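You operate a simulated robot arm through the tools that you are given. There is no shell and no other tool.

You run a simulated two-armed robot. Do the job below in one go: nothing can be reset, and whatever is moved stays where it is left.

TASK
Seat the orange die and crimp the thick hose end in it.
Fine: push the slide home, give one full stroke with hands clear of the ram, then draw the slide out again.

It is judged by the outcome, as a careful person would: the job done as asked, and still so three seconds after it is handed in. It fails if anything else is knocked over, pushed out of place, dropped, spilled or broken.

THE ROBOT
Two 7-joint arms with two-finger grippers on one trunk that stands fixed in place. Base frame: the origin is at the foot of the trunk, x ahead of it, y to its left, z up. Readings come in mm, rad, newtons and seconds.
The left shoulder is at [78, 151, 1014], the right one opposite. With the tool pointing down near the work surface each hand reaches from about 280 to 800 mm from the base axis, measured 20 degrees to its own side. Payload 2.54 kg a hand.
The tool frame of a hand sits at the grasp point between the pads (the TCP): z along the fingers, y along the line on which they close. The tips reach 30 mm beyond it. The gripper opens to 116 mm; its body begins 95 mm behind the TCP.
Orientation is that of the tool frame in the base frame, as a unit quaternion [x, y, z, w]. With the fingers straight down and closing along the base's y, the tool's x points along the base's -x, its y along +y and its z along -z.

THE INTERFACE
- The arms move only by the tool jog_arm. It takes "left_rows", "right_rows" or both (then of equal length, played together; a hand with none holds still); each is a list that holds one entry, the list of rows, each a list of 7 numbers: the shift along the base's x, y, z in units of 300 mm (1.0 is 300 mm), then the turn, a rotation vector about the base's x, y, z in units of 120 degrees (1.0 is 120 degrees), then the gripper command, from -1 (shut) to 1 (fully open), values between in proportion. In form: [[[x, y, z, rx, ry, rz, hand], ...]]. A call has 1 to 20 rows; each row is the pose to reach, as a shift and turn from the pose commanded when the call began. A call with a number of a shift or a turn outside -1 to 1 is refused whole. Rows are played at 5 a second. More than 50 mm and 0.15 rad between two rows, or a gripper value outside its range, and nothing of the call is played. Where a pose cannot be reached the arm comes as near as it can. A force on the tool above 90 N (or 10 N above the force at the start of the call, whichever is more), or a blocked arm, ends the call early, and 0.2 s more pass. The fingers move at their own pace (about 72 mm/s each) and stop on an object; they squeeze with about 32 N. The grip force told is the motor's: it shows also when the fingers shut on nothing. Time passes only in rows, and 0.2 s behind the last, so rows that repeat a pose let the fingers close. The reply holds the time, the measured pose of the TCP, the force on the tool along the base axes, the opening and the grip force, in the units named above and with some noise, with the torque about the TCP (base axes, N m) and any sound that the robot's microphone picked up.
- Cameras (640 x 400 px; columns grow to the right, rows downward): "scene" is now at [158.5, 26.6, 1175.6]; the picture's right is [0.29, -0.96, 0.00], its down [-0.13, -0.04, -0.99] and it looks along [0.95, 0.29, -0.13] (base axes); focal length 214 px, centre (320, 200). "left" rides on the left gripper at [69, 15, -122] in its tool frame; the picture's right is [-0.21, 0.98, 0.00], its down [-0.83, -0.18, -0.53] and it looks along [-0.52, -0.11, 0.85] (tool axes); focal length 251 px, centre (320, 200). "right" rides on the right gripper at [69, -15, -122] in its tool frame; the picture's right is [0.21, 0.98, 0.00], its down [-0.83, 0.18, -0.53] and it looks along [-0.52, 0.11, 0.85] (tool axes); focal length 251 px, centre (320, 200).
- camera(camera): a new picture of that camera. The clock stands still meanwhile.
- move_column(by): slides the trunk up (or, below 0, down) by that many mm; the arms and the scene camera ride with it, the base frame stays. It gives what a move gives, with no picture.
- turn_head(pan, tilt): turns the head with the scene camera to pan (to the left, within 1.396 rad either way) and tilt (down, from -0.506 to 1.204), counted from straight ahead of the robot. It gives what a move gives.
- locate(camera, pixels): there is no depth. For up to 12 entries [column, row, z] of the newest picture of that camera ("zoom" is the newest enlarged one), the place [x, y] in the base frame at which the ray of that pixel passes the height z, good to about 2 mm. The clock stands still meanwhile.
- zoom(camera, box): a new picture of the part [left, top, right, bottom] of that camera's present view, enlarged. The clock stands still meanwhile.
- sign_off(): hands the job in; it is judged then, once.

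Unless the task says otherwise, let go and move clear before handing in.

The tools are called after ">>>" as a command line: name --argument value ..., lists and objects as JSON in quotes. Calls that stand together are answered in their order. jog_arm: Moves the arms, as the interface text tells. Its arguments: {"type":"object","properties":{"left_rows":{"type":"array"},"right_rows":{"type":"array"}},"required":[]} The other tools are called the same way: move_column (by) moves the trunk up or down; turn_head (pan, tilt) turns the head that bears the scene camera; camera (camera) takes a picture; locate (camera, pixels) gives the place at which the rays of pixels pass given heights; zoom (camera, box) takes an enlarged picture of a part of a camera's view; sign_off () hands the job in.

At the start:

```text
t: 0.0
left_tcp_pos: [325.9, 244.7, 1239.8]
left_orientation: [0.0, 1.0, -0.001, 0.0]
left_wrist_force: [0.2, -0.3, 0.0]
left_ft_torque: [0.0, 0.05, 0.02]
left_grip_width: 116.2
left_grasp_force: 0.1
right_tcp_pos: [407.2, 3.2, 1240.9]
right_orientation: [0.0, 1.0, 0.0, 0.0]
right_wrist_force: [0.7, -0.2, 0.1]
right_ft_torque: [0.0, -0.01, 0.02]
right_grip_width: 115.8
right_grasp_force: 0.0
trunk travel left (down, up): [-251.0, 38.0]
head pan, tilt (commanded): [0.293, 0.134]
```

scene: 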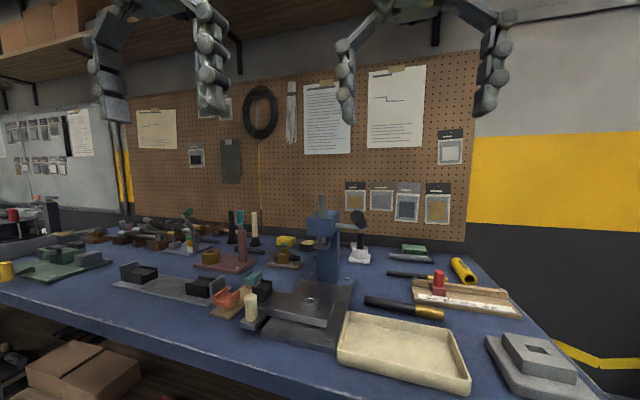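
right: 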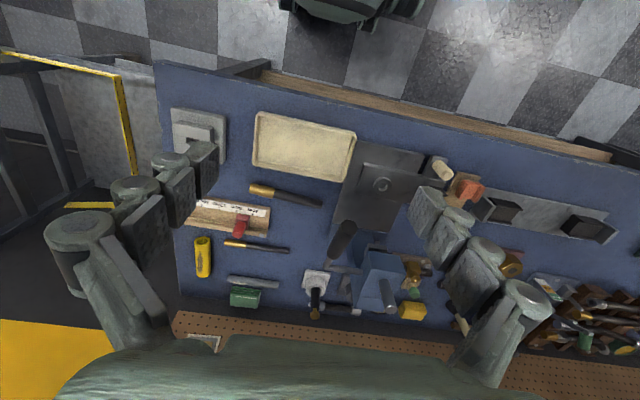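
left: 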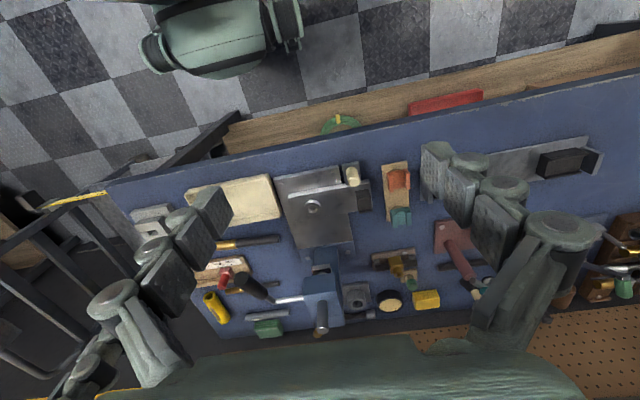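

The scene shows a press in the middle (blue post around pixel (325,240), with a slide plate around (300,305)), an orange die near (228,298), and hoses with brass ends at (400,308) and (410,275). I'll zoom in on these areas first.

>>> zoom --camera "scene" --box '[180, 190, 380, 360]'

>>> zoom --camera "scene" --box '[340, 200, 560, 360]'

>>> zoom --camera "left" --box '[180, 140, 460, 350]'

>>> zoom --camera "right" --box '[160, 90, 460, 340]'

```text
2.35 times, centred on (280, 275) of scene
```

zoom: 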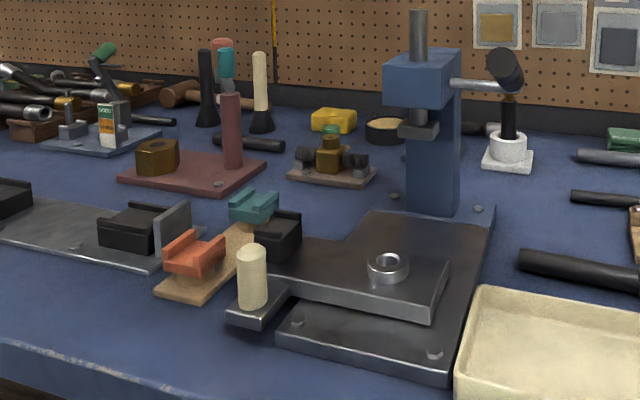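

```text
2.50 times, centred on (450, 280) of scene
```

zoom: 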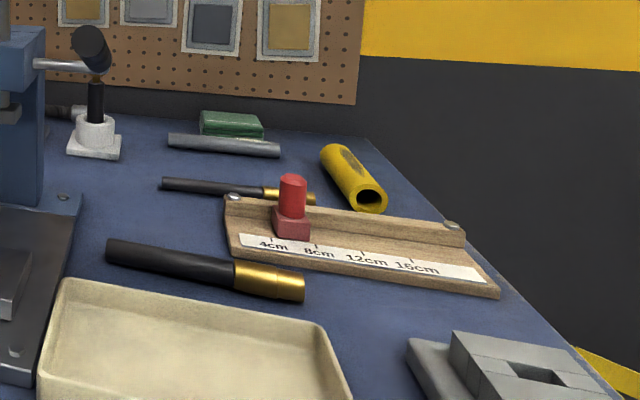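

```text
1.90 times, centred on (320, 245) of left
```

zoom: 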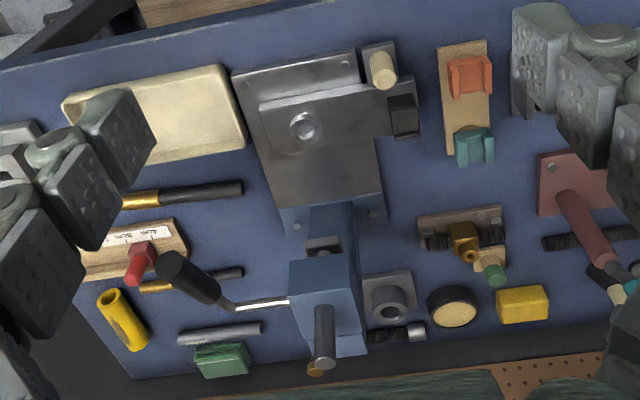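

```text
1.60 times, centred on (310, 215) of right
```

zoom: 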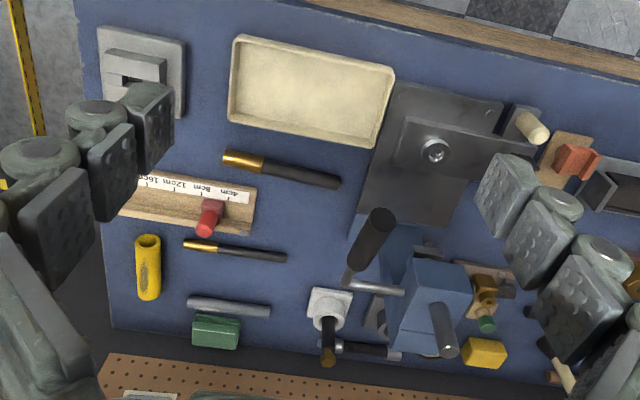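

The press stands at left-zoom (320,270) with a slide plate bearing a ring boss and a cream handle, and the orange die sits on a wooden rack beside it. I'll tilt the head down for a clearer view before moving anything.

>>> turn_head --pan 0.25 --tilt 0.6

>>> camera --camera "scene"

```text
t: 0.9
left_tcp_pos: [325.4, 245.1, 1239.1]
left_orientation: [0.0, 1.0, -0.001, 0.002]
left_wrist_force: [-0.5, -0.4, -0.1]
left_ft_torque: [0.01, -0.01, -0.03]
left_grip_width: 116.0
left_grasp_force: 0.1
right_tcp_pos: [407.6, 2.6, 1240.8]
right_orientation: [0.0, 1.0, 0.0, 0.0]
right_wrist_force: [-0.2, -0.6, -0.3]
right_ft_torque: [-0.04, 0.0, 0.02]
right_grip_width: 115.9
right_grasp_force: 0.0
trunk travel left (down, up): [-251.0, 38.0]
head pan, tilt (commanded): [0.25, 0.6]
```

```text
taken
```

scene: 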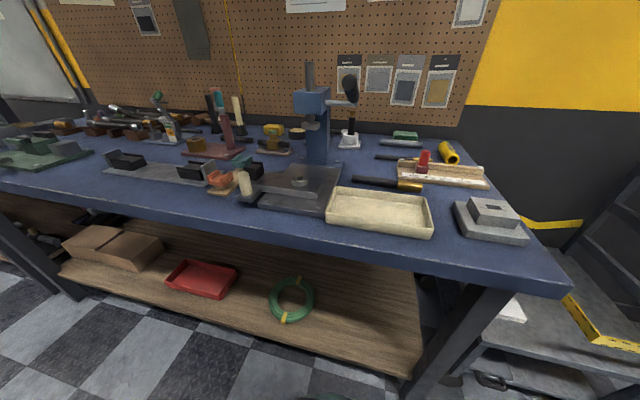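

The bench now lies at rows 130–250, with the press in the centre near (310,150). I'll zoom in on the press, the dies and the hose area.

>>> zoom --camera "scene" --box '[190, 120, 350, 220]'

>>> zoom --camera "scene" --box '[330, 120, 530, 245]'

>>> zoom --camera "scene" --box '[225, 150, 321, 210]'

>>> zoom --camera "left" --box '[260, 150, 420, 250]'

```text
4.00 times, centred on (270, 170) of scene
```

zoom: 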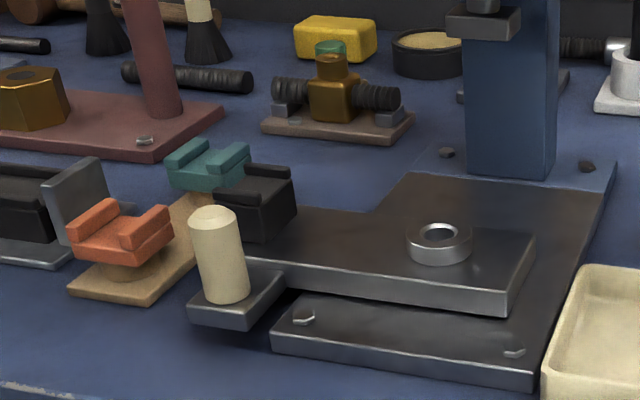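

```text
3.20 times, centred on (430, 182) of scene
```

zoom: 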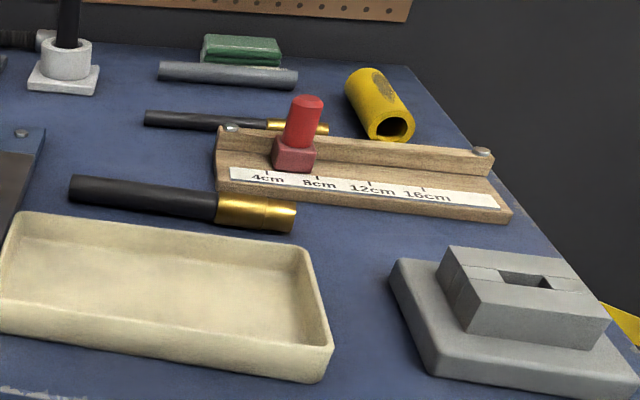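

```text
6.67 times, centred on (273, 180) of scene
```

zoom: 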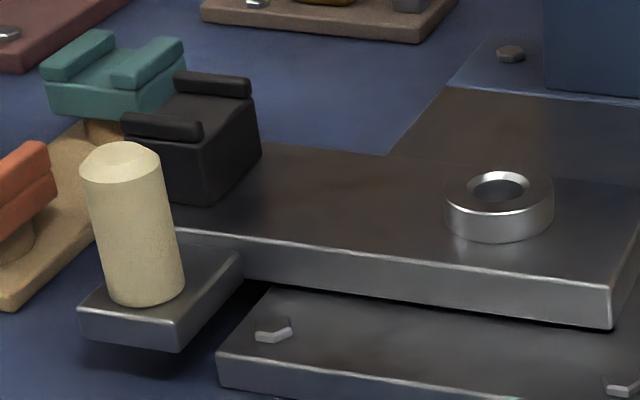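

```text
4.00 times, centred on (340, 200) of left
```

zoom: 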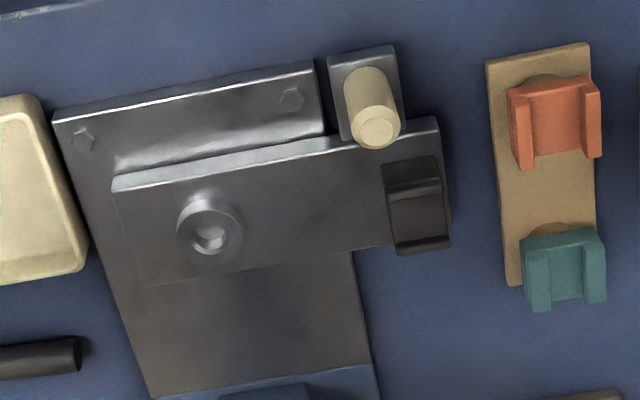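

The slide carries a ring seat (scene zoom (440,242)), a black hose cradle (265,200) and a cream handle (220,255). The orange die sits on a rack. I need heights, so I'll triangulate the same features from two cameras.

>>> locate --camera "scene" --pixels '[[258, 203.75, 700], [258, 203.75, 800], [258, 203.75, 900], [323.75, 216.25, 700], [323.75, 216.25, 800], [323.75, 216.25, 900], [300, 180, 700], [300, 180, 800], [300, 180, 900]]'

>>> locate --camera "left" --pixels '[[340, 165, 700], [340, 165, 800], [340, 165, 900], [273, 178.75, 700], [273, 178.75, 800], [273, 178.75, 900], [312.5, 207, 700], [312.5, 207, 800], [312.5, 207, 900]]'

```text
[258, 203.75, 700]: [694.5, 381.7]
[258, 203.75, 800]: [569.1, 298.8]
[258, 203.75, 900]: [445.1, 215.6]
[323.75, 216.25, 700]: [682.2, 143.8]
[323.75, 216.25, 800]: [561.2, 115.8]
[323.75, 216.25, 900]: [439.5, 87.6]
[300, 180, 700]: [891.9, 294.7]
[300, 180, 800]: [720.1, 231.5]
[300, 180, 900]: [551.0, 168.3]
```

```text
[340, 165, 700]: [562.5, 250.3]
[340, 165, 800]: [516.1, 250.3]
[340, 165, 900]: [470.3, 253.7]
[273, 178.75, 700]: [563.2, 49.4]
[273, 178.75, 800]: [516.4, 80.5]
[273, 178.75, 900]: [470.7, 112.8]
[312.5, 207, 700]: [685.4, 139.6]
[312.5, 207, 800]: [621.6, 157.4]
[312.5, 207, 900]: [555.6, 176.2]
```

Triangulation puts the base plate top near z 857, its front edge near x 490, and the ring top near (565, 174, 890). I'll lower the left hand, clear of the press, for a closer look with its camera.

>>> jog_arm --left_rows '[[[0.1, 0.0, -0.1, 0, 0, 0, 1], [0.2, 0.0, -0.2, 0, 0, 0, 1], [0.3, 0.0, -0.3, 0, 0, 0, 1], [0.3, 0.0, -0.4, 0, 0, 0, 1], [0.3, 0.0, -0.5, 0, 0, 0, 1]]]'

>>> camera --camera "left"

```text
t: 2.1
left_tcp_pos: [418.0, 245.1, 1088.2]
left_orientation: [0.0, 1.0, -0.001, 0.001]
left_wrist_force: [0.2, 0.3, -0.8]
left_ft_torque: [-0.01, 0.03, 0.02]
left_grip_width: 115.8
left_grasp_force: 0.0
right_tcp_pos: [408.1, 4.3, 1239.5]
right_orientation: [0.0, 1.0, 0.0, -0.001]
right_wrist_force: [-0.3, -0.5, -0.5]
right_ft_torque: [0.0, 0.01, 0.01]
right_grip_width: 116.2
right_grasp_force: 0.1
trunk travel left (down, up): [-251.0, 38.0]
head pan, tilt (commanded): [0.25, 0.6]
```

```text
taken
```

left: 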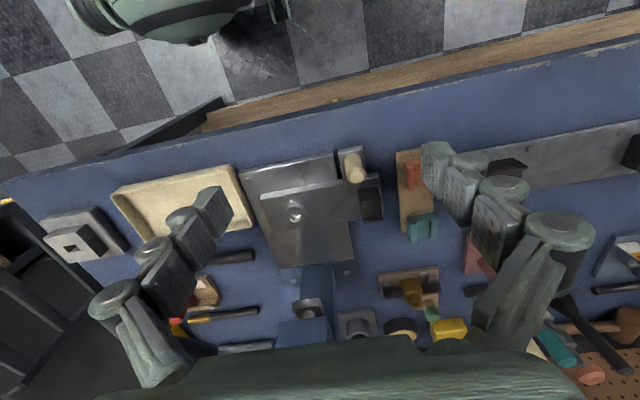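

The left camera now shows the slide at (310,205) and the dies at (415,200). I'll zoom in on both.

>>> zoom --camera "left" --box '[230, 140, 390, 240]'

>>> zoom --camera "left" --box '[340, 130, 500, 250]'

>>> zoom --camera "left" --box '[170, 230, 400, 370]'

```text
4.00 times, centred on (310, 190) of left
```

zoom: 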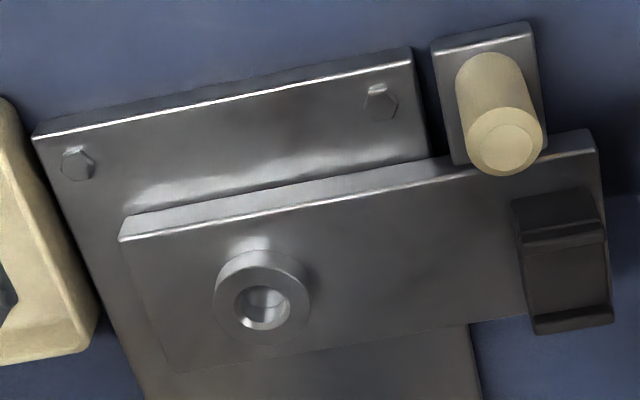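

```text
3.33 times, centred on (420, 190) of left
```

zoom: 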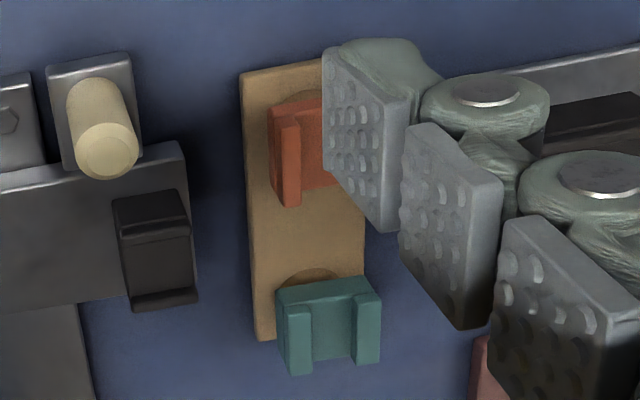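

```text
2.78 times, centred on (285, 300) of left
```

zoom: 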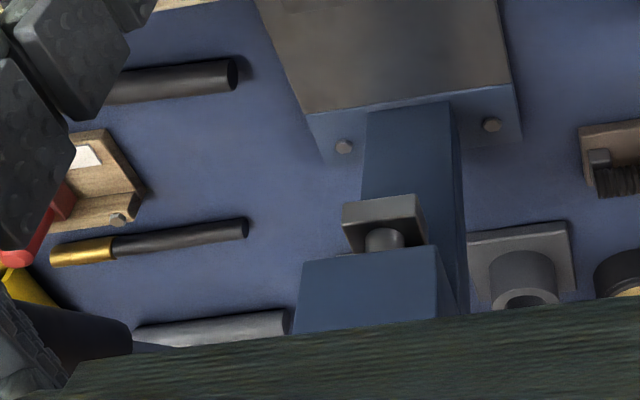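

The ring seat and cradle are clear, and the ram sits above the blue column base. I'll locate key points of the base plate, slide, ring, cradle, handle and die at plausible heights.

>>> locate --camera "left" --pixels '[[333, 151.75, 857], [238.75, 174.25, 857], [352.6, 257.9, 857], [280.7, 268.7, 857], [260, 200, 878], [260, 200, 890], [377.5, 178, 878], [377.5, 178, 890], [274.5, 233, 878], [274.5, 233, 890], [381, 213, 878]]'

>>> locate --camera "left" --pixels '[[295.5, 217.5, 880], [295.5, 217.5, 900], [295.5, 213, 880], [295.5, 213, 900], [356, 178, 900], [356, 178, 920], [356, 178, 940], [375, 206, 900], [375, 206, 920]]'

>>> zoom --camera "scene" --box '[235, 155, 331, 215]'

```text
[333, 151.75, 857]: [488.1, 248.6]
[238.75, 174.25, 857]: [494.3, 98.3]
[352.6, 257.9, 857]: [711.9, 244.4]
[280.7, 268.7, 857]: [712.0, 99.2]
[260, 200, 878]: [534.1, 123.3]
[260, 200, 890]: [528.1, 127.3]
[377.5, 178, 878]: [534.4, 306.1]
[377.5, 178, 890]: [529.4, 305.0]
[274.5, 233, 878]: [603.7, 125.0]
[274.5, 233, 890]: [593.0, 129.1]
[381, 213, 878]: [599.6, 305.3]
```

```text
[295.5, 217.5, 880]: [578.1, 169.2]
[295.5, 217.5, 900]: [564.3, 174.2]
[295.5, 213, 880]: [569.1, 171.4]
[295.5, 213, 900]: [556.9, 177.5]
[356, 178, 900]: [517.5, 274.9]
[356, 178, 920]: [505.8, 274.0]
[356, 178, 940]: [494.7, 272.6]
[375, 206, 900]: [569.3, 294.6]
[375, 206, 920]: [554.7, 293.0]
```

```text
6.67 times, centred on (283, 185) of scene
```

zoom: 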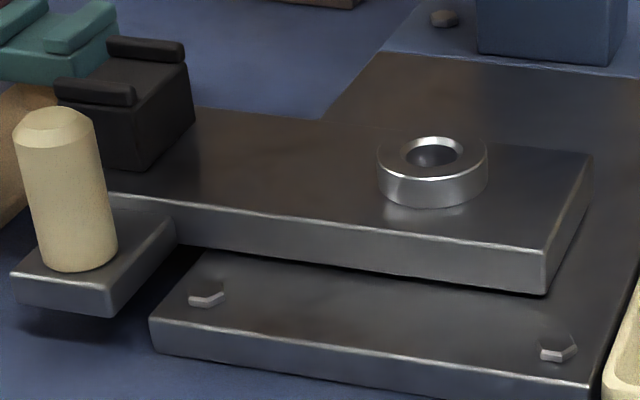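

The press base is axis-aligned, so the slide travels along x. The ring is near (565,174) and the cradle near (570,293). The fingers hide the orange die, so I'll shift the left hand to the left to view it between the fingers.

>>> jog_arm --left_rows '[[[0.0, 0.13, 0.0, 0, 0, 0, 1], [0.0, 0.26, 0.0, 0, 0, 0, 1], [0.0, 0.38, 0.0, 0, 0, 0, 1], [0.0, 0.38, -0.1, 0, 0, 0, 1], [0.0, 0.38, -0.1, 0, 0, 0, 1]]]'

>>> camera --camera "left"

>>> zoom --camera "left" --box '[240, 130, 400, 270]'

```text
t: 3.3
left_tcp_pos: [415.8, 359.8, 1058.5]
left_orientation: [0.0, 1.0, 0.0, 0.001]
left_wrist_force: [-0.5, -0.3, 0.3]
left_ft_torque: [0.0, 0.01, 0.01]
left_grip_width: 115.9
left_grasp_force: 0.1
right_tcp_pos: [407.5, 4.3, 1241.0]
right_orientation: [0.0, 1.0, 0.0, 0.0]
right_wrist_force: [0.8, 0.0, -0.5]
right_ft_torque: [0.01, 0.0, 0.01]
right_grip_width: 115.9
right_grasp_force: 0.2
trunk travel left (down, up): [-251.0, 38.0]
head pan, tilt (commanded): [0.25, 0.6]
```

```text
taken
```

left: 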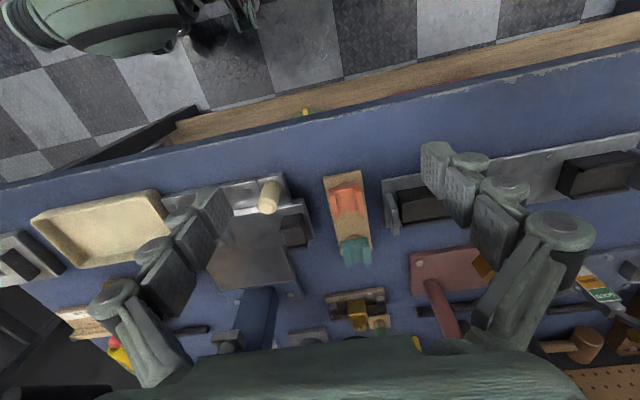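

```text
2.86 times, centred on (320, 200) of left
```

zoom: 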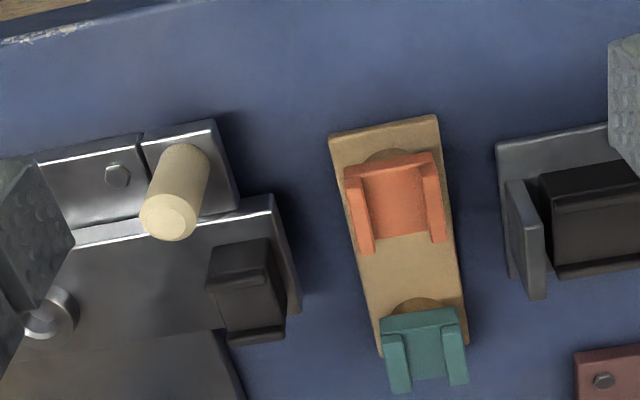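

The orange die now sits centred at left (347,198). I'll zoom in tighter and locate it, and also view it from the scene camera.

>>> zoom --camera "left" --box '[315, 165, 379, 270]'

>>> zoom --camera "scene" --box '[195, 150, 259, 200]'

>>> locate --camera "left" --pixels '[[328.5, 187.5, 890], [360.5, 183.5, 890], [335, 219, 890], [364, 216.5, 890], [328.5, 187.5, 870], [360.5, 183.5, 870], [345, 213, 880]]'

```text
3.81 times, centred on (347, 218) of left
```

zoom: 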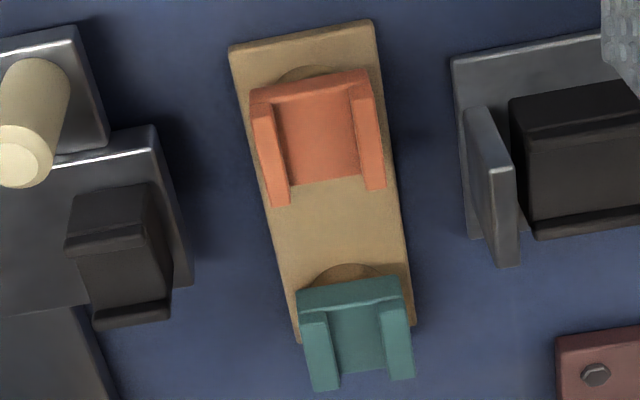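

```text
8.00 times, centred on (227, 175) of scene
```

zoom: 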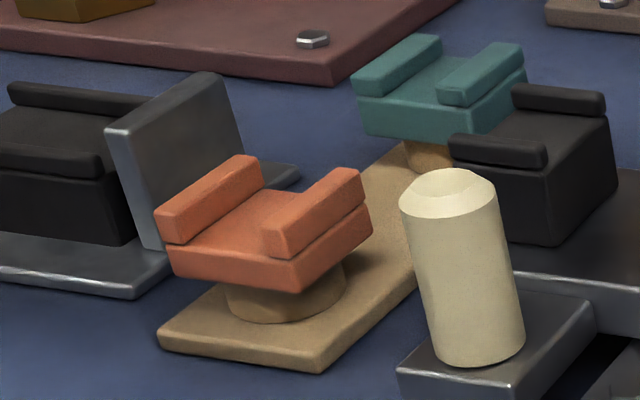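

```text
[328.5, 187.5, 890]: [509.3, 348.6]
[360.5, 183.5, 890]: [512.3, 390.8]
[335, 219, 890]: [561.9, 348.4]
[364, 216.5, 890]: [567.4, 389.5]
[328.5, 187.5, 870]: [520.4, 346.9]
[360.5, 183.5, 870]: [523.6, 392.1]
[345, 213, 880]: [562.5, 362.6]
```

I'll take tighter zooms of the die from both cameras to fix its height and size.

>>> zoom --camera "left" --box '[322, 175, 370, 225]'

>>> zoom --camera "scene" --box '[202, 160, 250, 200]'

```text
8.00 times, centred on (346, 200) of left
```

zoom: 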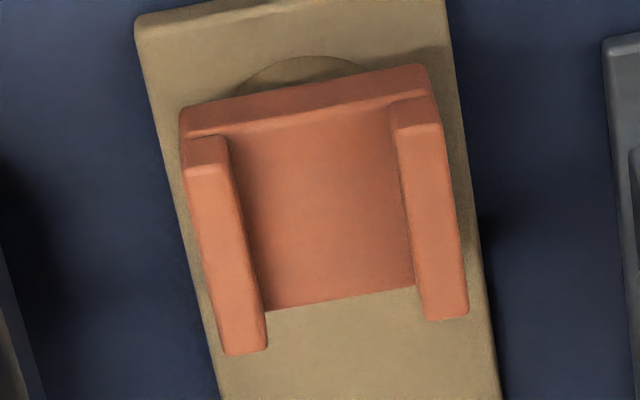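

```text
10.00 times, centred on (226, 180) of scene
```

zoom: 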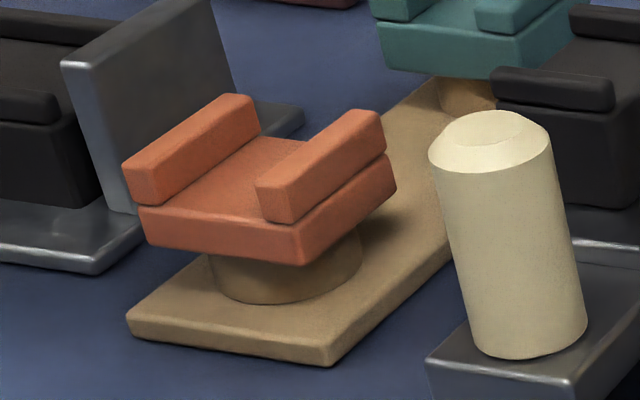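

I'll triangulate two die-top corners and the rack edges using both views.

>>> locate --camera "scene" --pixels '[[206.2, 176.8, 850], [206.2, 176.8, 900], [232.3, 171.3, 850], [232.3, 171.3, 900], [207, 192, 850], [207, 192, 830], [227.5, 195.5, 850], [227.5, 195.5, 830]]'

>>> locate --camera "left" --pixels '[[361, 190.6, 850], [361, 190.6, 900], [333.75, 219.4, 850], [333.75, 219.4, 900], [323, 178.5, 850], [323, 178.5, 830], [361, 175, 850]]'

```text
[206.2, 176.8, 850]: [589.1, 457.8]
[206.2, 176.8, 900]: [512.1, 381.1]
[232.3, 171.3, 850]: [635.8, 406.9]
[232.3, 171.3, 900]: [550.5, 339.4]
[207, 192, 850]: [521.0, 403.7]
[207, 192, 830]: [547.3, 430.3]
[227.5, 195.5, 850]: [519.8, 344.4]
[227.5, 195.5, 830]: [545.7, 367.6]
```

```text
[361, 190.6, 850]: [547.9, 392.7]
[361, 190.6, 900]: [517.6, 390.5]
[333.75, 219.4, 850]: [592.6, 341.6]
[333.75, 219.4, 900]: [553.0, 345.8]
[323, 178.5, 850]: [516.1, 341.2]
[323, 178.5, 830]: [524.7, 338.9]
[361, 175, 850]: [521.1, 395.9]
```

The die top is near z 894.5, spanning x 521–557 and y 345–391, with a slab on a wooden post below it. Next I'll study the press head, ram and lever.

>>> zoom --camera "scene" --box '[285, 55, 375, 175]'

>>> locate --camera "scene" --pixels '[[299.8, 178.25, 880], [299.8, 178.25, 900]]'

>>> zoom --camera "right" --box '[280, 200, 460, 340]'

```text
3.33 times, centred on (330, 115) of scene
```

zoom: 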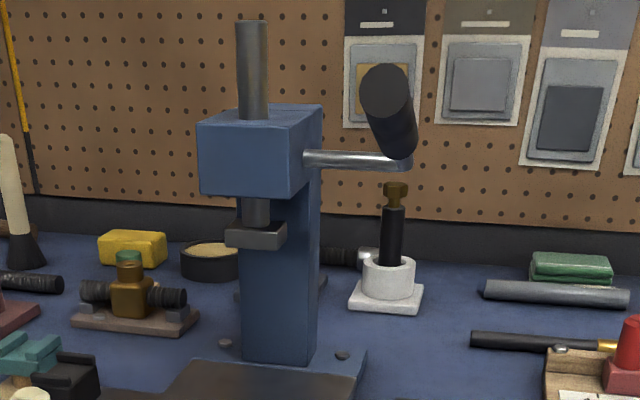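

```text
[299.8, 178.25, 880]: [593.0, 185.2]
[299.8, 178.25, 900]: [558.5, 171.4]
```

```text
2.86 times, centred on (370, 270) of right
```

zoom: 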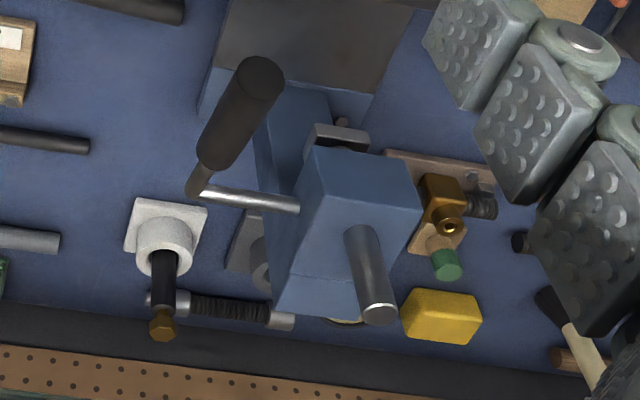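

The lever's shaft runs out of the right side of the head along −y, and the black grip points up and toward the robot. I'll triangulate the shaft, elbow, grip end and ram.

>>> locate --camera "scene" --pixels '[[355.5, 103, 1050], [355.5, 103, 1100], [349.8, 82, 1100], [349.8, 82, 1150], [324.9, 102.4, 1050], [324.9, 102.4, 1100], [309.6, 62.4, 1150], [309.6, 62.4, 1190], [311.1, 127, 1000], [311.1, 127, 1050]]'

>>> locate --camera "right" --pixels '[[328, 265.8, 1050], [328, 265.8, 1100], [349, 226.3, 1100], [349, 226.3, 1150], [362.3, 271, 1050], [362.3, 271, 1100], [391, 309.2, 1150], [391, 309.2, 1190], [376.3, 247.3, 1000], [376.3, 247.3, 1050]]'

```text
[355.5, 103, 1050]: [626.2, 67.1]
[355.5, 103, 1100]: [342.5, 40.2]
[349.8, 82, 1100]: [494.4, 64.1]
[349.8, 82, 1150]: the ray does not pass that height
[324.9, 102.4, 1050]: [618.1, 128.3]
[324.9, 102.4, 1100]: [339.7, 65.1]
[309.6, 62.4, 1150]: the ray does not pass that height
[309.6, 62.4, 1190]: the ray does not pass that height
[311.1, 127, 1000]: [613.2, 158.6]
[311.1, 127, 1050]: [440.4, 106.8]
```

```text
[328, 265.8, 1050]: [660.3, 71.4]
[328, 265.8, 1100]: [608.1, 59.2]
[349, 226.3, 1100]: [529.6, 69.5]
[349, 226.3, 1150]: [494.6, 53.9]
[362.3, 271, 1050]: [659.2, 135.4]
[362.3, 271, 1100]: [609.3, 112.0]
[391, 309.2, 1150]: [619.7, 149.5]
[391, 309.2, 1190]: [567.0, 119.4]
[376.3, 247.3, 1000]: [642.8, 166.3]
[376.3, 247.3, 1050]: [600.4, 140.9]
```

The lever shaft lies along y at about x 668, z 1042. Its grip runs from (668,72,1043) to (532,70,1096), and the ram is near (655–668, 172) with its foot bottom near z 988. Now I'll lower the right hand to look at the hoses.

>>> jog_arm --right_rows '[[[0.05, 0.0, -0.12, 0, 0, 0, 1], [0.05, -0.05, -0.25, 0, 0, 0, 1], [0.05, -0.1, -0.38, 0, 0, 0, 1], [0.05, -0.1, -0.5, 0, 0, 0, 1], [0.05, -0.1, -0.5, 0, 0, 0, 1]]]'

>>> camera --camera "right"

>>> zoom --camera "right" --box '[220, 150, 420, 275]'

```text
t: 4.5
left_tcp_pos: [416.0, 360.0, 1058.2]
left_orientation: [0.0, 1.0, -0.001, 0.002]
left_wrist_force: [0.1, -0.7, 0.2]
left_ft_torque: [0.0, 0.0, -0.02]
left_grip_width: 116.2
left_grasp_force: 0.0
right_tcp_pos: [420.6, -26.4, 1092.1]
right_orientation: [0.001, 1.0, 0.0, 0.001]
right_wrist_force: [-0.1, -0.7, -0.6]
right_ft_torque: [0.02, 0.0, 0.03]
right_grip_width: 115.9
right_grasp_force: 0.0
trunk travel left (down, up): [-251.0, 38.0]
head pan, tilt (commanded): [0.25, 0.6]
```

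```text
taken
```

right: 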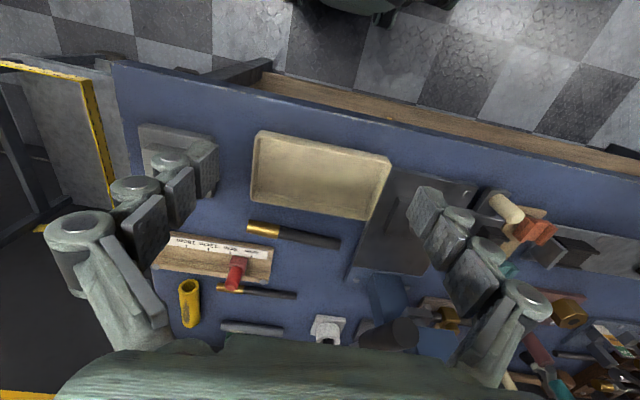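

```text
3.20 times, centred on (320, 212) of right
```

zoom: 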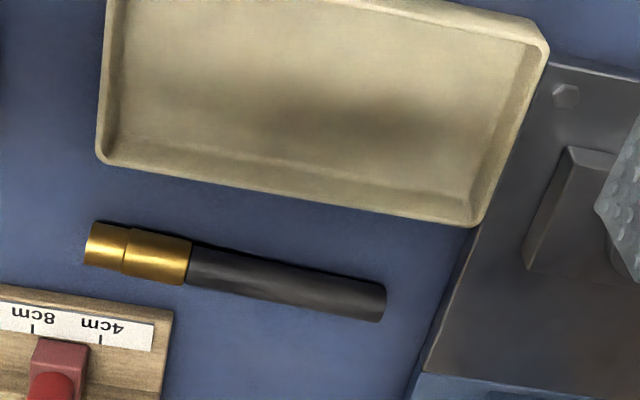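

The thick hose lies with its brass end at right-zoom (88–190, 245) and its black tail ending at (383,302). I'll locate these points.

>>> locate --camera "right" --pixels '[[247.5, 224.5, 852], [278.75, 231.4, 852], [259, 227.6, 852], [339.7, 243.9, 852], [252, 187, 860], [388, 228, 860], [353, 212, 860], [310, 240, 860], [310, 225, 860]]'

>>> zoom --camera "scene" --box '[345, 160, 441, 220]'

```text
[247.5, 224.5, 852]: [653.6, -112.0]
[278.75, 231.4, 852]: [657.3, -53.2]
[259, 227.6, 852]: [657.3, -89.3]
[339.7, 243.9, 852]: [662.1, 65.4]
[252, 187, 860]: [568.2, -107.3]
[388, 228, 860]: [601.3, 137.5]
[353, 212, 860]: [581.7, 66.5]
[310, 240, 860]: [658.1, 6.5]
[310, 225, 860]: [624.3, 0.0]
```

```text
6.67 times, centred on (393, 190) of scene
```

zoom: 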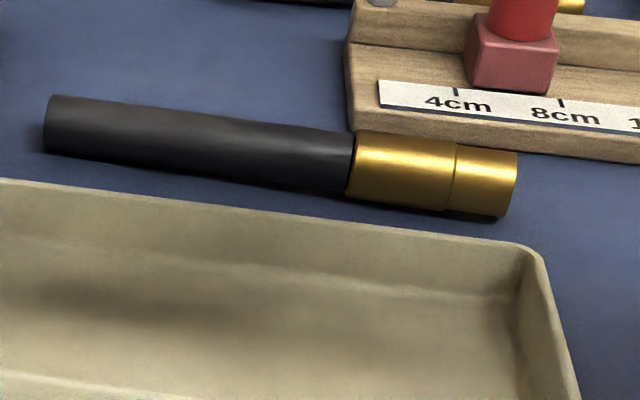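

The hose spans from its brass tip (654,−112) to its tail (662,65). The thick ferrule section covers y −89 to −53 and is about 36 mm long, matching the die length. Next I'll triangulate the handle, cradle and slide heights.

>>> locate --camera "scene" --pixels '[[243, 173.3, 900], [243, 173.3, 950], [255, 168.8, 900], [255, 168.8, 950], [262.3, 162.5, 900], [262.3, 162.5, 950], [316.7, 192.5, 870], [316.7, 192.5, 900]]'

>>> locate --camera "left" --pixels '[[267.6, 206, 900], [267.6, 206, 950], [280.5, 228.7, 900], [280.5, 228.7, 950], [288.5, 250.7, 900], [288.5, 250.7, 950], [303.2, 199, 870], [303.2, 199, 900]]'

```text
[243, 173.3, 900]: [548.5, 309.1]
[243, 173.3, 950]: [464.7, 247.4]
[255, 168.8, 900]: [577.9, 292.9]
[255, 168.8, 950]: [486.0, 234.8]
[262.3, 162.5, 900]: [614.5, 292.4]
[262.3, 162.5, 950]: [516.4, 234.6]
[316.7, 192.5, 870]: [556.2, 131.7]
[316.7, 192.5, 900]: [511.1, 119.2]
```

```text
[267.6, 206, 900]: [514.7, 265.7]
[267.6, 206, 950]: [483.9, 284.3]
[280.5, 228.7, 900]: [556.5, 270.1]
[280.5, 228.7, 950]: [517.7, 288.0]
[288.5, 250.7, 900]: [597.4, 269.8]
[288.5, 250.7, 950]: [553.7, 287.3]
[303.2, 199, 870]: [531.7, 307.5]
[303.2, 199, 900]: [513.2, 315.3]
```

Measured so far: slide top about z 884, ring top about 896, cradle ridges at (546–585, 275–305) with top 915, and handle top at (500,276,927). Now I'll check the upright plate beside the orange die for finger clearance.

>>> zoom --camera "left" --box '[340, 160, 436, 240]'

>>> zoom --camera "scene" --box '[180, 145, 260, 195]'

```text
5.00 times, centred on (388, 200) of left
```

zoom: 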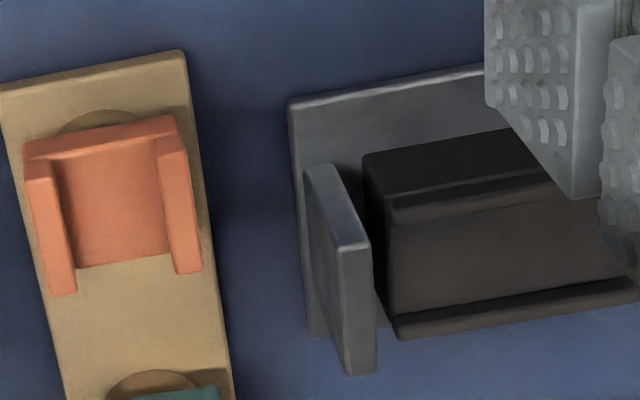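

```text
8.00 times, centred on (220, 170) of scene
```

zoom: 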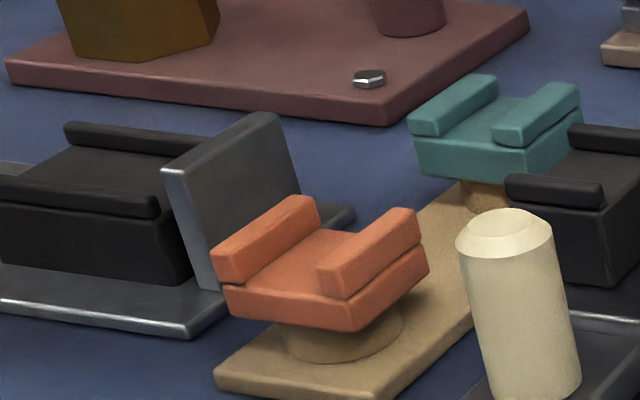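

I'll triangulate the upright plate's top near corner, the teal die's near edge, and the press head corners.

>>> locate --camera "scene" --pixels '[[200.4, 166.25, 880], [200.4, 166.25, 930], [231.3, 183, 880], [231.3, 183, 900]]'

>>> locate --camera "left" --pixels '[[392, 210, 880], [392, 210, 930], [397.5, 208.5, 900], [393.5, 235, 900]]'

>>> zoom --camera "scene" --box '[285, 80, 349, 130]'

>>> zoom --camera "right" --box '[350, 260, 450, 350]'

```text
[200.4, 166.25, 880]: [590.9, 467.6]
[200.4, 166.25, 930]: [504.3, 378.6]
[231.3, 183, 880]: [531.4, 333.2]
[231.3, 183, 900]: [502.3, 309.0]
```

```text
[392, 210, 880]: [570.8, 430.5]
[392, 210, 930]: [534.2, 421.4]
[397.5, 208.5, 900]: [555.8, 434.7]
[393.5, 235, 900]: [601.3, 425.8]
```

```text
8.00 times, centred on (317, 105) of scene
```

zoom: 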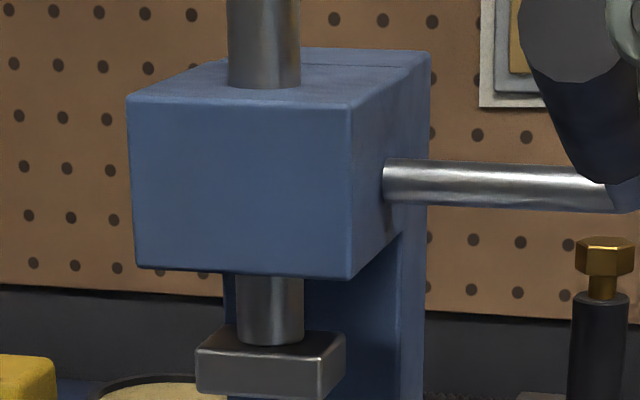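

```text
4.44 times, centred on (400, 305) of right
```

zoom: 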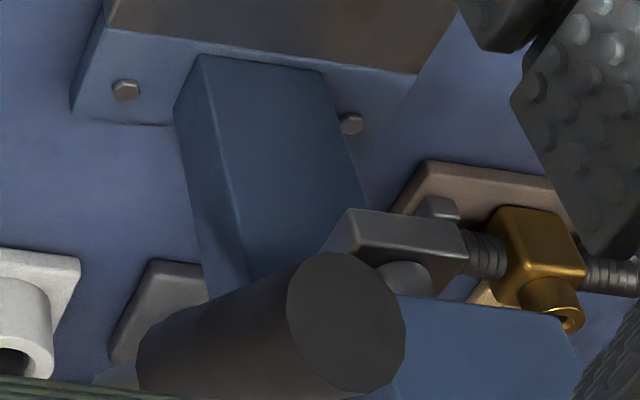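

The upright plate starts at (552,426) with top z 903, so I'll open the fingers only to about 66 mm. I'll move the left hand above the orange die at about (538,368) and check its alignment.

>>> jog_arm --left_rows '[[[0.1, 0.01, -0.06, 0, 0, 0, 0.14], [0.2, 0.02, -0.12, 0, 0, 0, 0.14], [0.3, 0.027, -0.18, 0, 0, 0, 0.14], [0.405, 0.027, -0.24, 0, 0, 0, 0.14], [0.405, 0.027, -0.24, 0, 0, 0, 0.14]]]'

>>> camera --camera "left"

>>> camera --camera "scene"

```text
t: 5.7
left_tcp_pos: [538.6, 365.3, 987.5]
left_orientation: [0.0, 1.0, -0.001, 0.001]
left_wrist_force: [-0.2, 0.5, 0.5]
left_ft_torque: [0.01, -0.01, 0.01]
left_grip_width: 66.1
left_grasp_force: 0.0
right_tcp_pos: [420.9, -25.7, 1091.7]
right_orientation: [0.0, 1.0, 0.0, 0.0]
right_wrist_force: [0.2, 1.4, 0.1]
right_ft_torque: [0.01, 0.01, -0.02]
right_grip_width: 115.9
right_grasp_force: 0.0
trunk travel left (down, up): [-251.0, 38.0]
head pan, tilt (commanded): [0.25, 0.6]
```

```text
taken
```

left: 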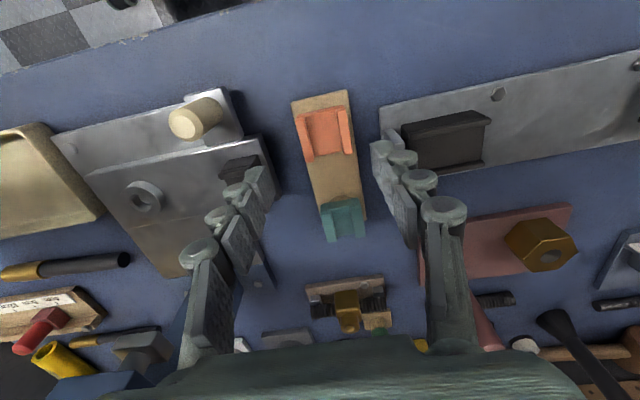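

```text
taken
```

scene: 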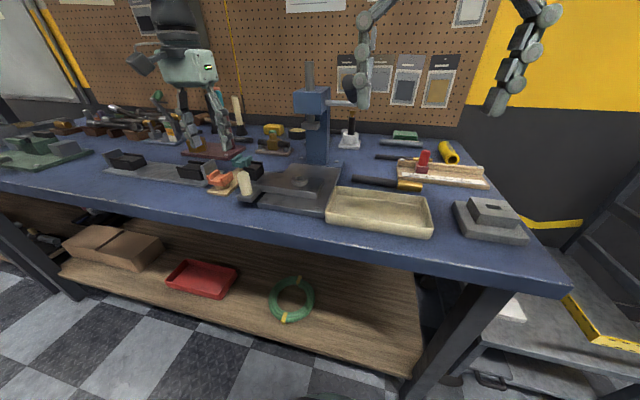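

The gripper opening follows the command (66 mm) and the left camera shows the die at (326,133). I'll refine its position from this closer view.

>>> zoom --camera "left" --box '[285, 85, 381, 165]'

>>> zoom --camera "scene" --box '[170, 80, 290, 200]'

```text
5.00 times, centred on (333, 125) of left
```

zoom: 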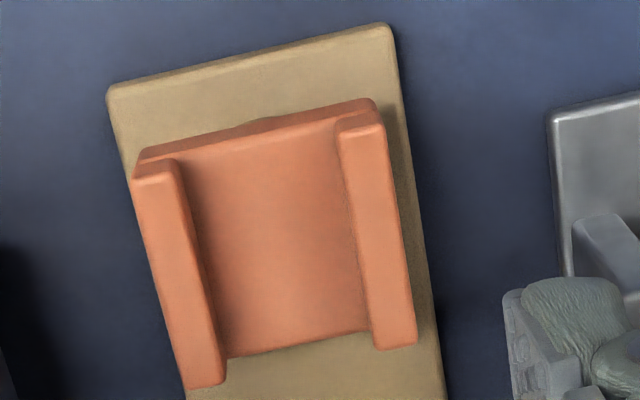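

```text
3.33 times, centred on (230, 140) of scene
```

zoom: 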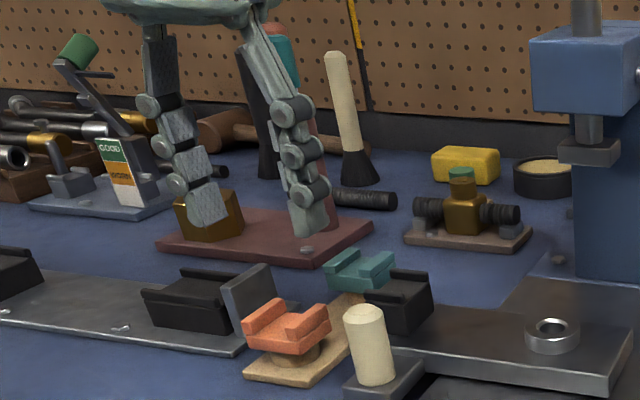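

>>> locate --camera "left" --pixels '[[324.7, 136.4, 894.5], [295.6, 120, 894.5], [305.6, 162.6, 894.5], [345.4, 110, 894.5], [352.2, 153, 894.5], [304.6, 118.6, 894.5], [336.6, 112, 894.5], [314, 161.4, 894.5], [344, 155, 894.5], [322, 133, 883]]'

```text
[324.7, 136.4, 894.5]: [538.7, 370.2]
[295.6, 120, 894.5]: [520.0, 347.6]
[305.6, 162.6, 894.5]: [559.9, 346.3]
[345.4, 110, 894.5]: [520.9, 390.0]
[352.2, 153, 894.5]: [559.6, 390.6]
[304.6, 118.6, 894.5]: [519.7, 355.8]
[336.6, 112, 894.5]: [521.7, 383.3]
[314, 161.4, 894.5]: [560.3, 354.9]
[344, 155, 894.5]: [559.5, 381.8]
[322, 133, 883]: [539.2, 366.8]
```

The die is centred at about (540, 368.6) and measures 39.5 × 43.4 mm, axis-aligned. I'll descend around it with tips at about z 874 and check the force before closing.

>>> jog_arm --left_rows '[[[0.006, 0.008, -0.09, 0, 0, 0, 0.14], [0.006, 0.008, -0.17, 0, 0, 0, 0.14], [0.006, 0.008, -0.23, 0, 0, 0, 0.14], [0.006, 0.008, -0.277, 0, 0, 0, 0.14], [0.006, 0.008, -0.277, 0, 0, 0, 0.14]]]'

>>> camera --camera "left"

>>> zoom --camera "scene" --box '[180, 120, 276, 200]'

```text
t: 6.9
left_tcp_pos: [538.1, 369.7, 904.1]
left_orientation: [0.0, 1.0, 0.0, 0.001]
left_wrist_force: [0.6, -0.3, -0.1]
left_ft_torque: [0.0, 0.02, 0.01]
left_grip_width: 66.2
left_grasp_force: 0.1
right_tcp_pos: [421.6, -25.2, 1091.7]
right_orientation: [-0.001, 1.0, -0.001, 0.0]
right_wrist_force: [-0.8, -0.3, 0.5]
right_ft_torque: [-0.02, 0.01, -0.03]
right_grip_width: 115.9
right_grasp_force: 0.0
trunk travel left (down, up): [-251.0, 38.0]
head pan, tilt (commanded): [0.25, 0.6]
```

```text
taken
```

left: 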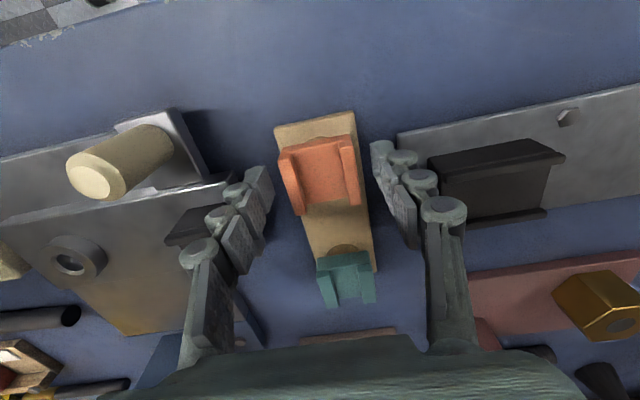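

```text
5.00 times, centred on (228, 160) of scene
```

zoom: 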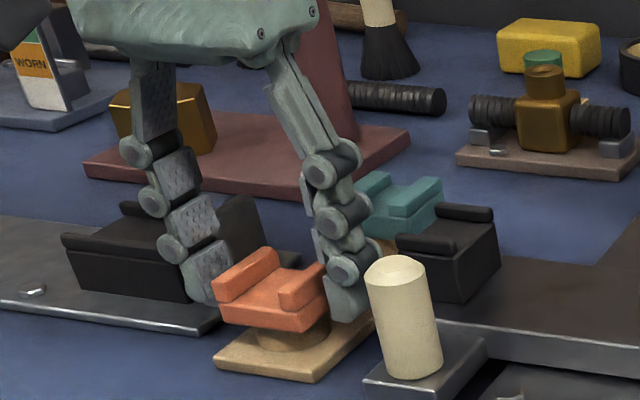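

The fingers straddle the die cleanly with no contact force. I'll close on it now.

>>> jog_arm --left_rows '[[[0, 0, 0, 0, 0, 0, -0.1], [0, 0, 0, 0, 0, 0, -0.2], [0, 0, 0, 0, 0, 0, -0.4], [0, 0, 0, 0, 0, 0, -1], [0, 0, 0, 0, 0, 0, -1]]]'

>>> zoom --camera "left" --box '[240, 100, 400, 260]'

>>> zoom --camera "scene" --box '[180, 120, 276, 200]'

```text
t: 8.1
left_tcp_pos: [539.7, 370.5, 905.0]
left_orientation: [-0.001, 1.0, 0.0, 0.0]
left_wrist_force: [-0.4, 6.2, 2.3]
left_ft_torque: [0.24, 0.03, 0.05]
left_grip_width: 43.3
left_grasp_force: 32.1
right_tcp_pos: [421.2, -25.6, 1092.8]
right_orientation: [0.0, 1.0, -0.001, 0.0]
right_wrist_force: [-0.1, -1.0, 0.2]
right_ft_torque: [-0.05, 0.0, 0.01]
right_grip_width: 115.6
right_grasp_force: 0.0
trunk travel left (down, up): [-251.0, 38.0]
head pan, tilt (commanded): [0.25, 0.6]
```

```text
2.50 times, centred on (320, 180) of left
```

zoom: 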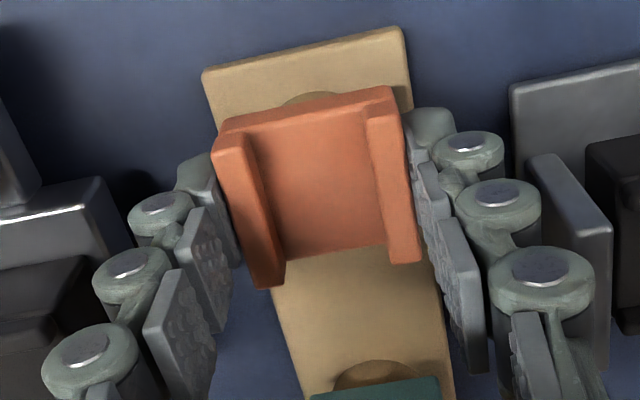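

```text
5.00 times, centred on (228, 160) of scene
```

zoom: 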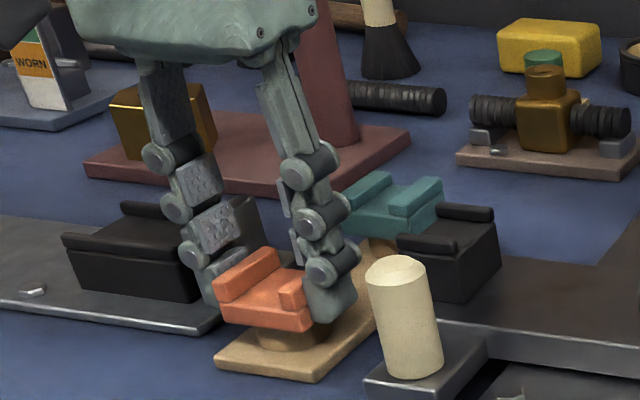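

The die is gripped at 43.3 mm with 32 N. I'll lift straight up, slowly at first, in case it has a peg.

>>> jog_arm --left_rows '[[[0, 0, 0.02, 0, 0, 0, -1], [0, 0, 0.05, 0, 0, 0, -1], [0, 0, 0.09, 0, 0, 0, -1], [0, 0, 0.14, 0, 0, 0, -1], [0, 0, 0.2, 0, 0, 0, -1], [0, 0, 0.28, 0, 0, 0, -1]]]'

>>> zoom --camera "left" --box '[240, 100, 400, 260]'

>>> zoom --camera "scene" --box '[180, 110, 276, 200]'

```text
t: 9.5
left_tcp_pos: [536.9, 369.8, 991.5]
left_orientation: [-0.001, 1.0, 0.0, 0.001]
left_wrist_force: [-0.9, 0.1, -2.0]
left_ft_torque: [0.04, 0.02, -0.01]
left_grip_width: 43.3
left_grasp_force: 32.0
right_tcp_pos: [420.4, -25.7, 1091.9]
right_orientation: [-0.001, 1.0, 0.0, -0.001]
right_wrist_force: [0.4, -0.2, -0.2]
right_ft_torque: [0.02, 0.0, 0.03]
right_grip_width: 116.1
right_grasp_force: 0.0
trunk travel left (down, up): [-251.0, 38.0]
head pan, tilt (commanded): [0.25, 0.6]
```

```text
2.50 times, centred on (320, 180) of left
```

zoom: 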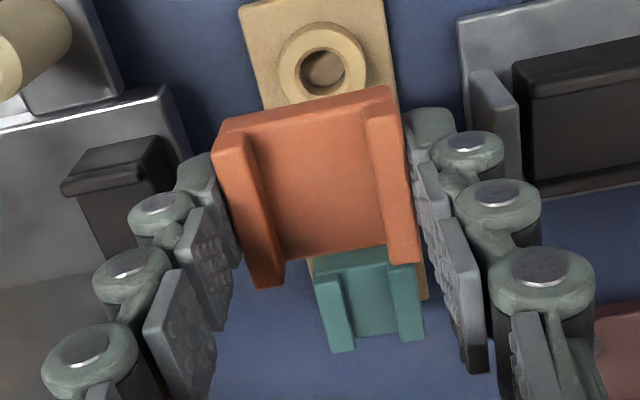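

```text
4.44 times, centred on (228, 155) of scene
```

zoom: 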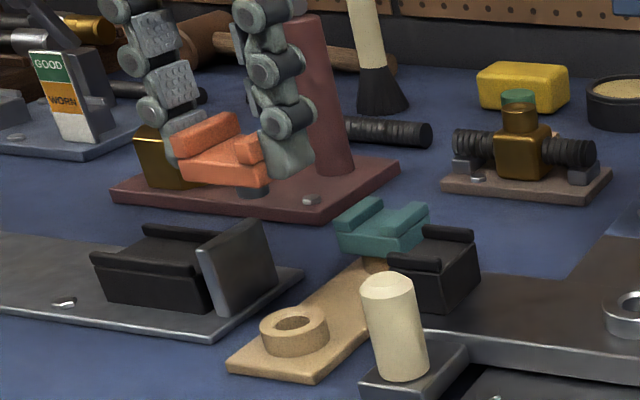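

The die lifted cleanly, and it has a short round peg underneath with the wooden ring's hole to match. Seating it with the channel along y means turning the hand 90°, so before that I must check how close the gripper body would come to the press head.

>>> locate --camera "scene" --pixels '[[294.25, 113.25, 980], [294.25, 113.25, 1020], [320.75, 114.75, 980], [320.75, 114.75, 1020], [309.75, 117.5, 980], [309.75, 117.5, 1000]]'

>>> locate --camera "right" --pixels '[[453.6, 330.5, 980], [453.6, 330.5, 1020]]'

>>> locate --camera "left" --pixels '[[321.2, 127.2, 871], [320, 198, 894.5], [317, 200, 894.5]]'

>>> zoom --camera "right" --box '[330, 250, 490, 350]'

```text
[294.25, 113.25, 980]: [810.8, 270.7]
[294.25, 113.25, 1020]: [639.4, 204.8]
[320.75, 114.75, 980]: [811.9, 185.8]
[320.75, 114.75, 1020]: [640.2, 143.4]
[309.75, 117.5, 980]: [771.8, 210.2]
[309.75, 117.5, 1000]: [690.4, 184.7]
```

```text
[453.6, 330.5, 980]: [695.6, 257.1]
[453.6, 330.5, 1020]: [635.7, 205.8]
```

```text
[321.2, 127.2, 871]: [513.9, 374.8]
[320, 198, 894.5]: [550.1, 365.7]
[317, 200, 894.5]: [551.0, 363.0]
```

```text
4.00 times, centred on (410, 300) of right
```

zoom: 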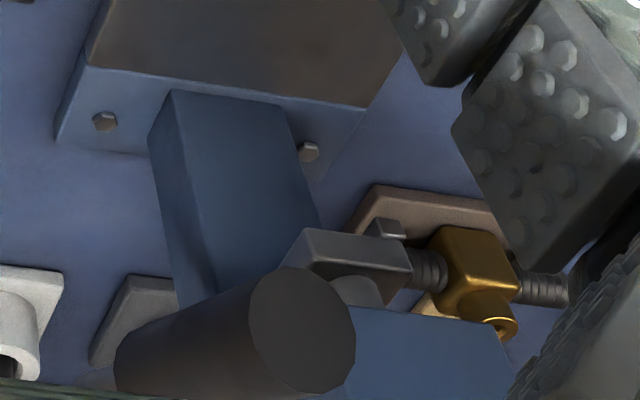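

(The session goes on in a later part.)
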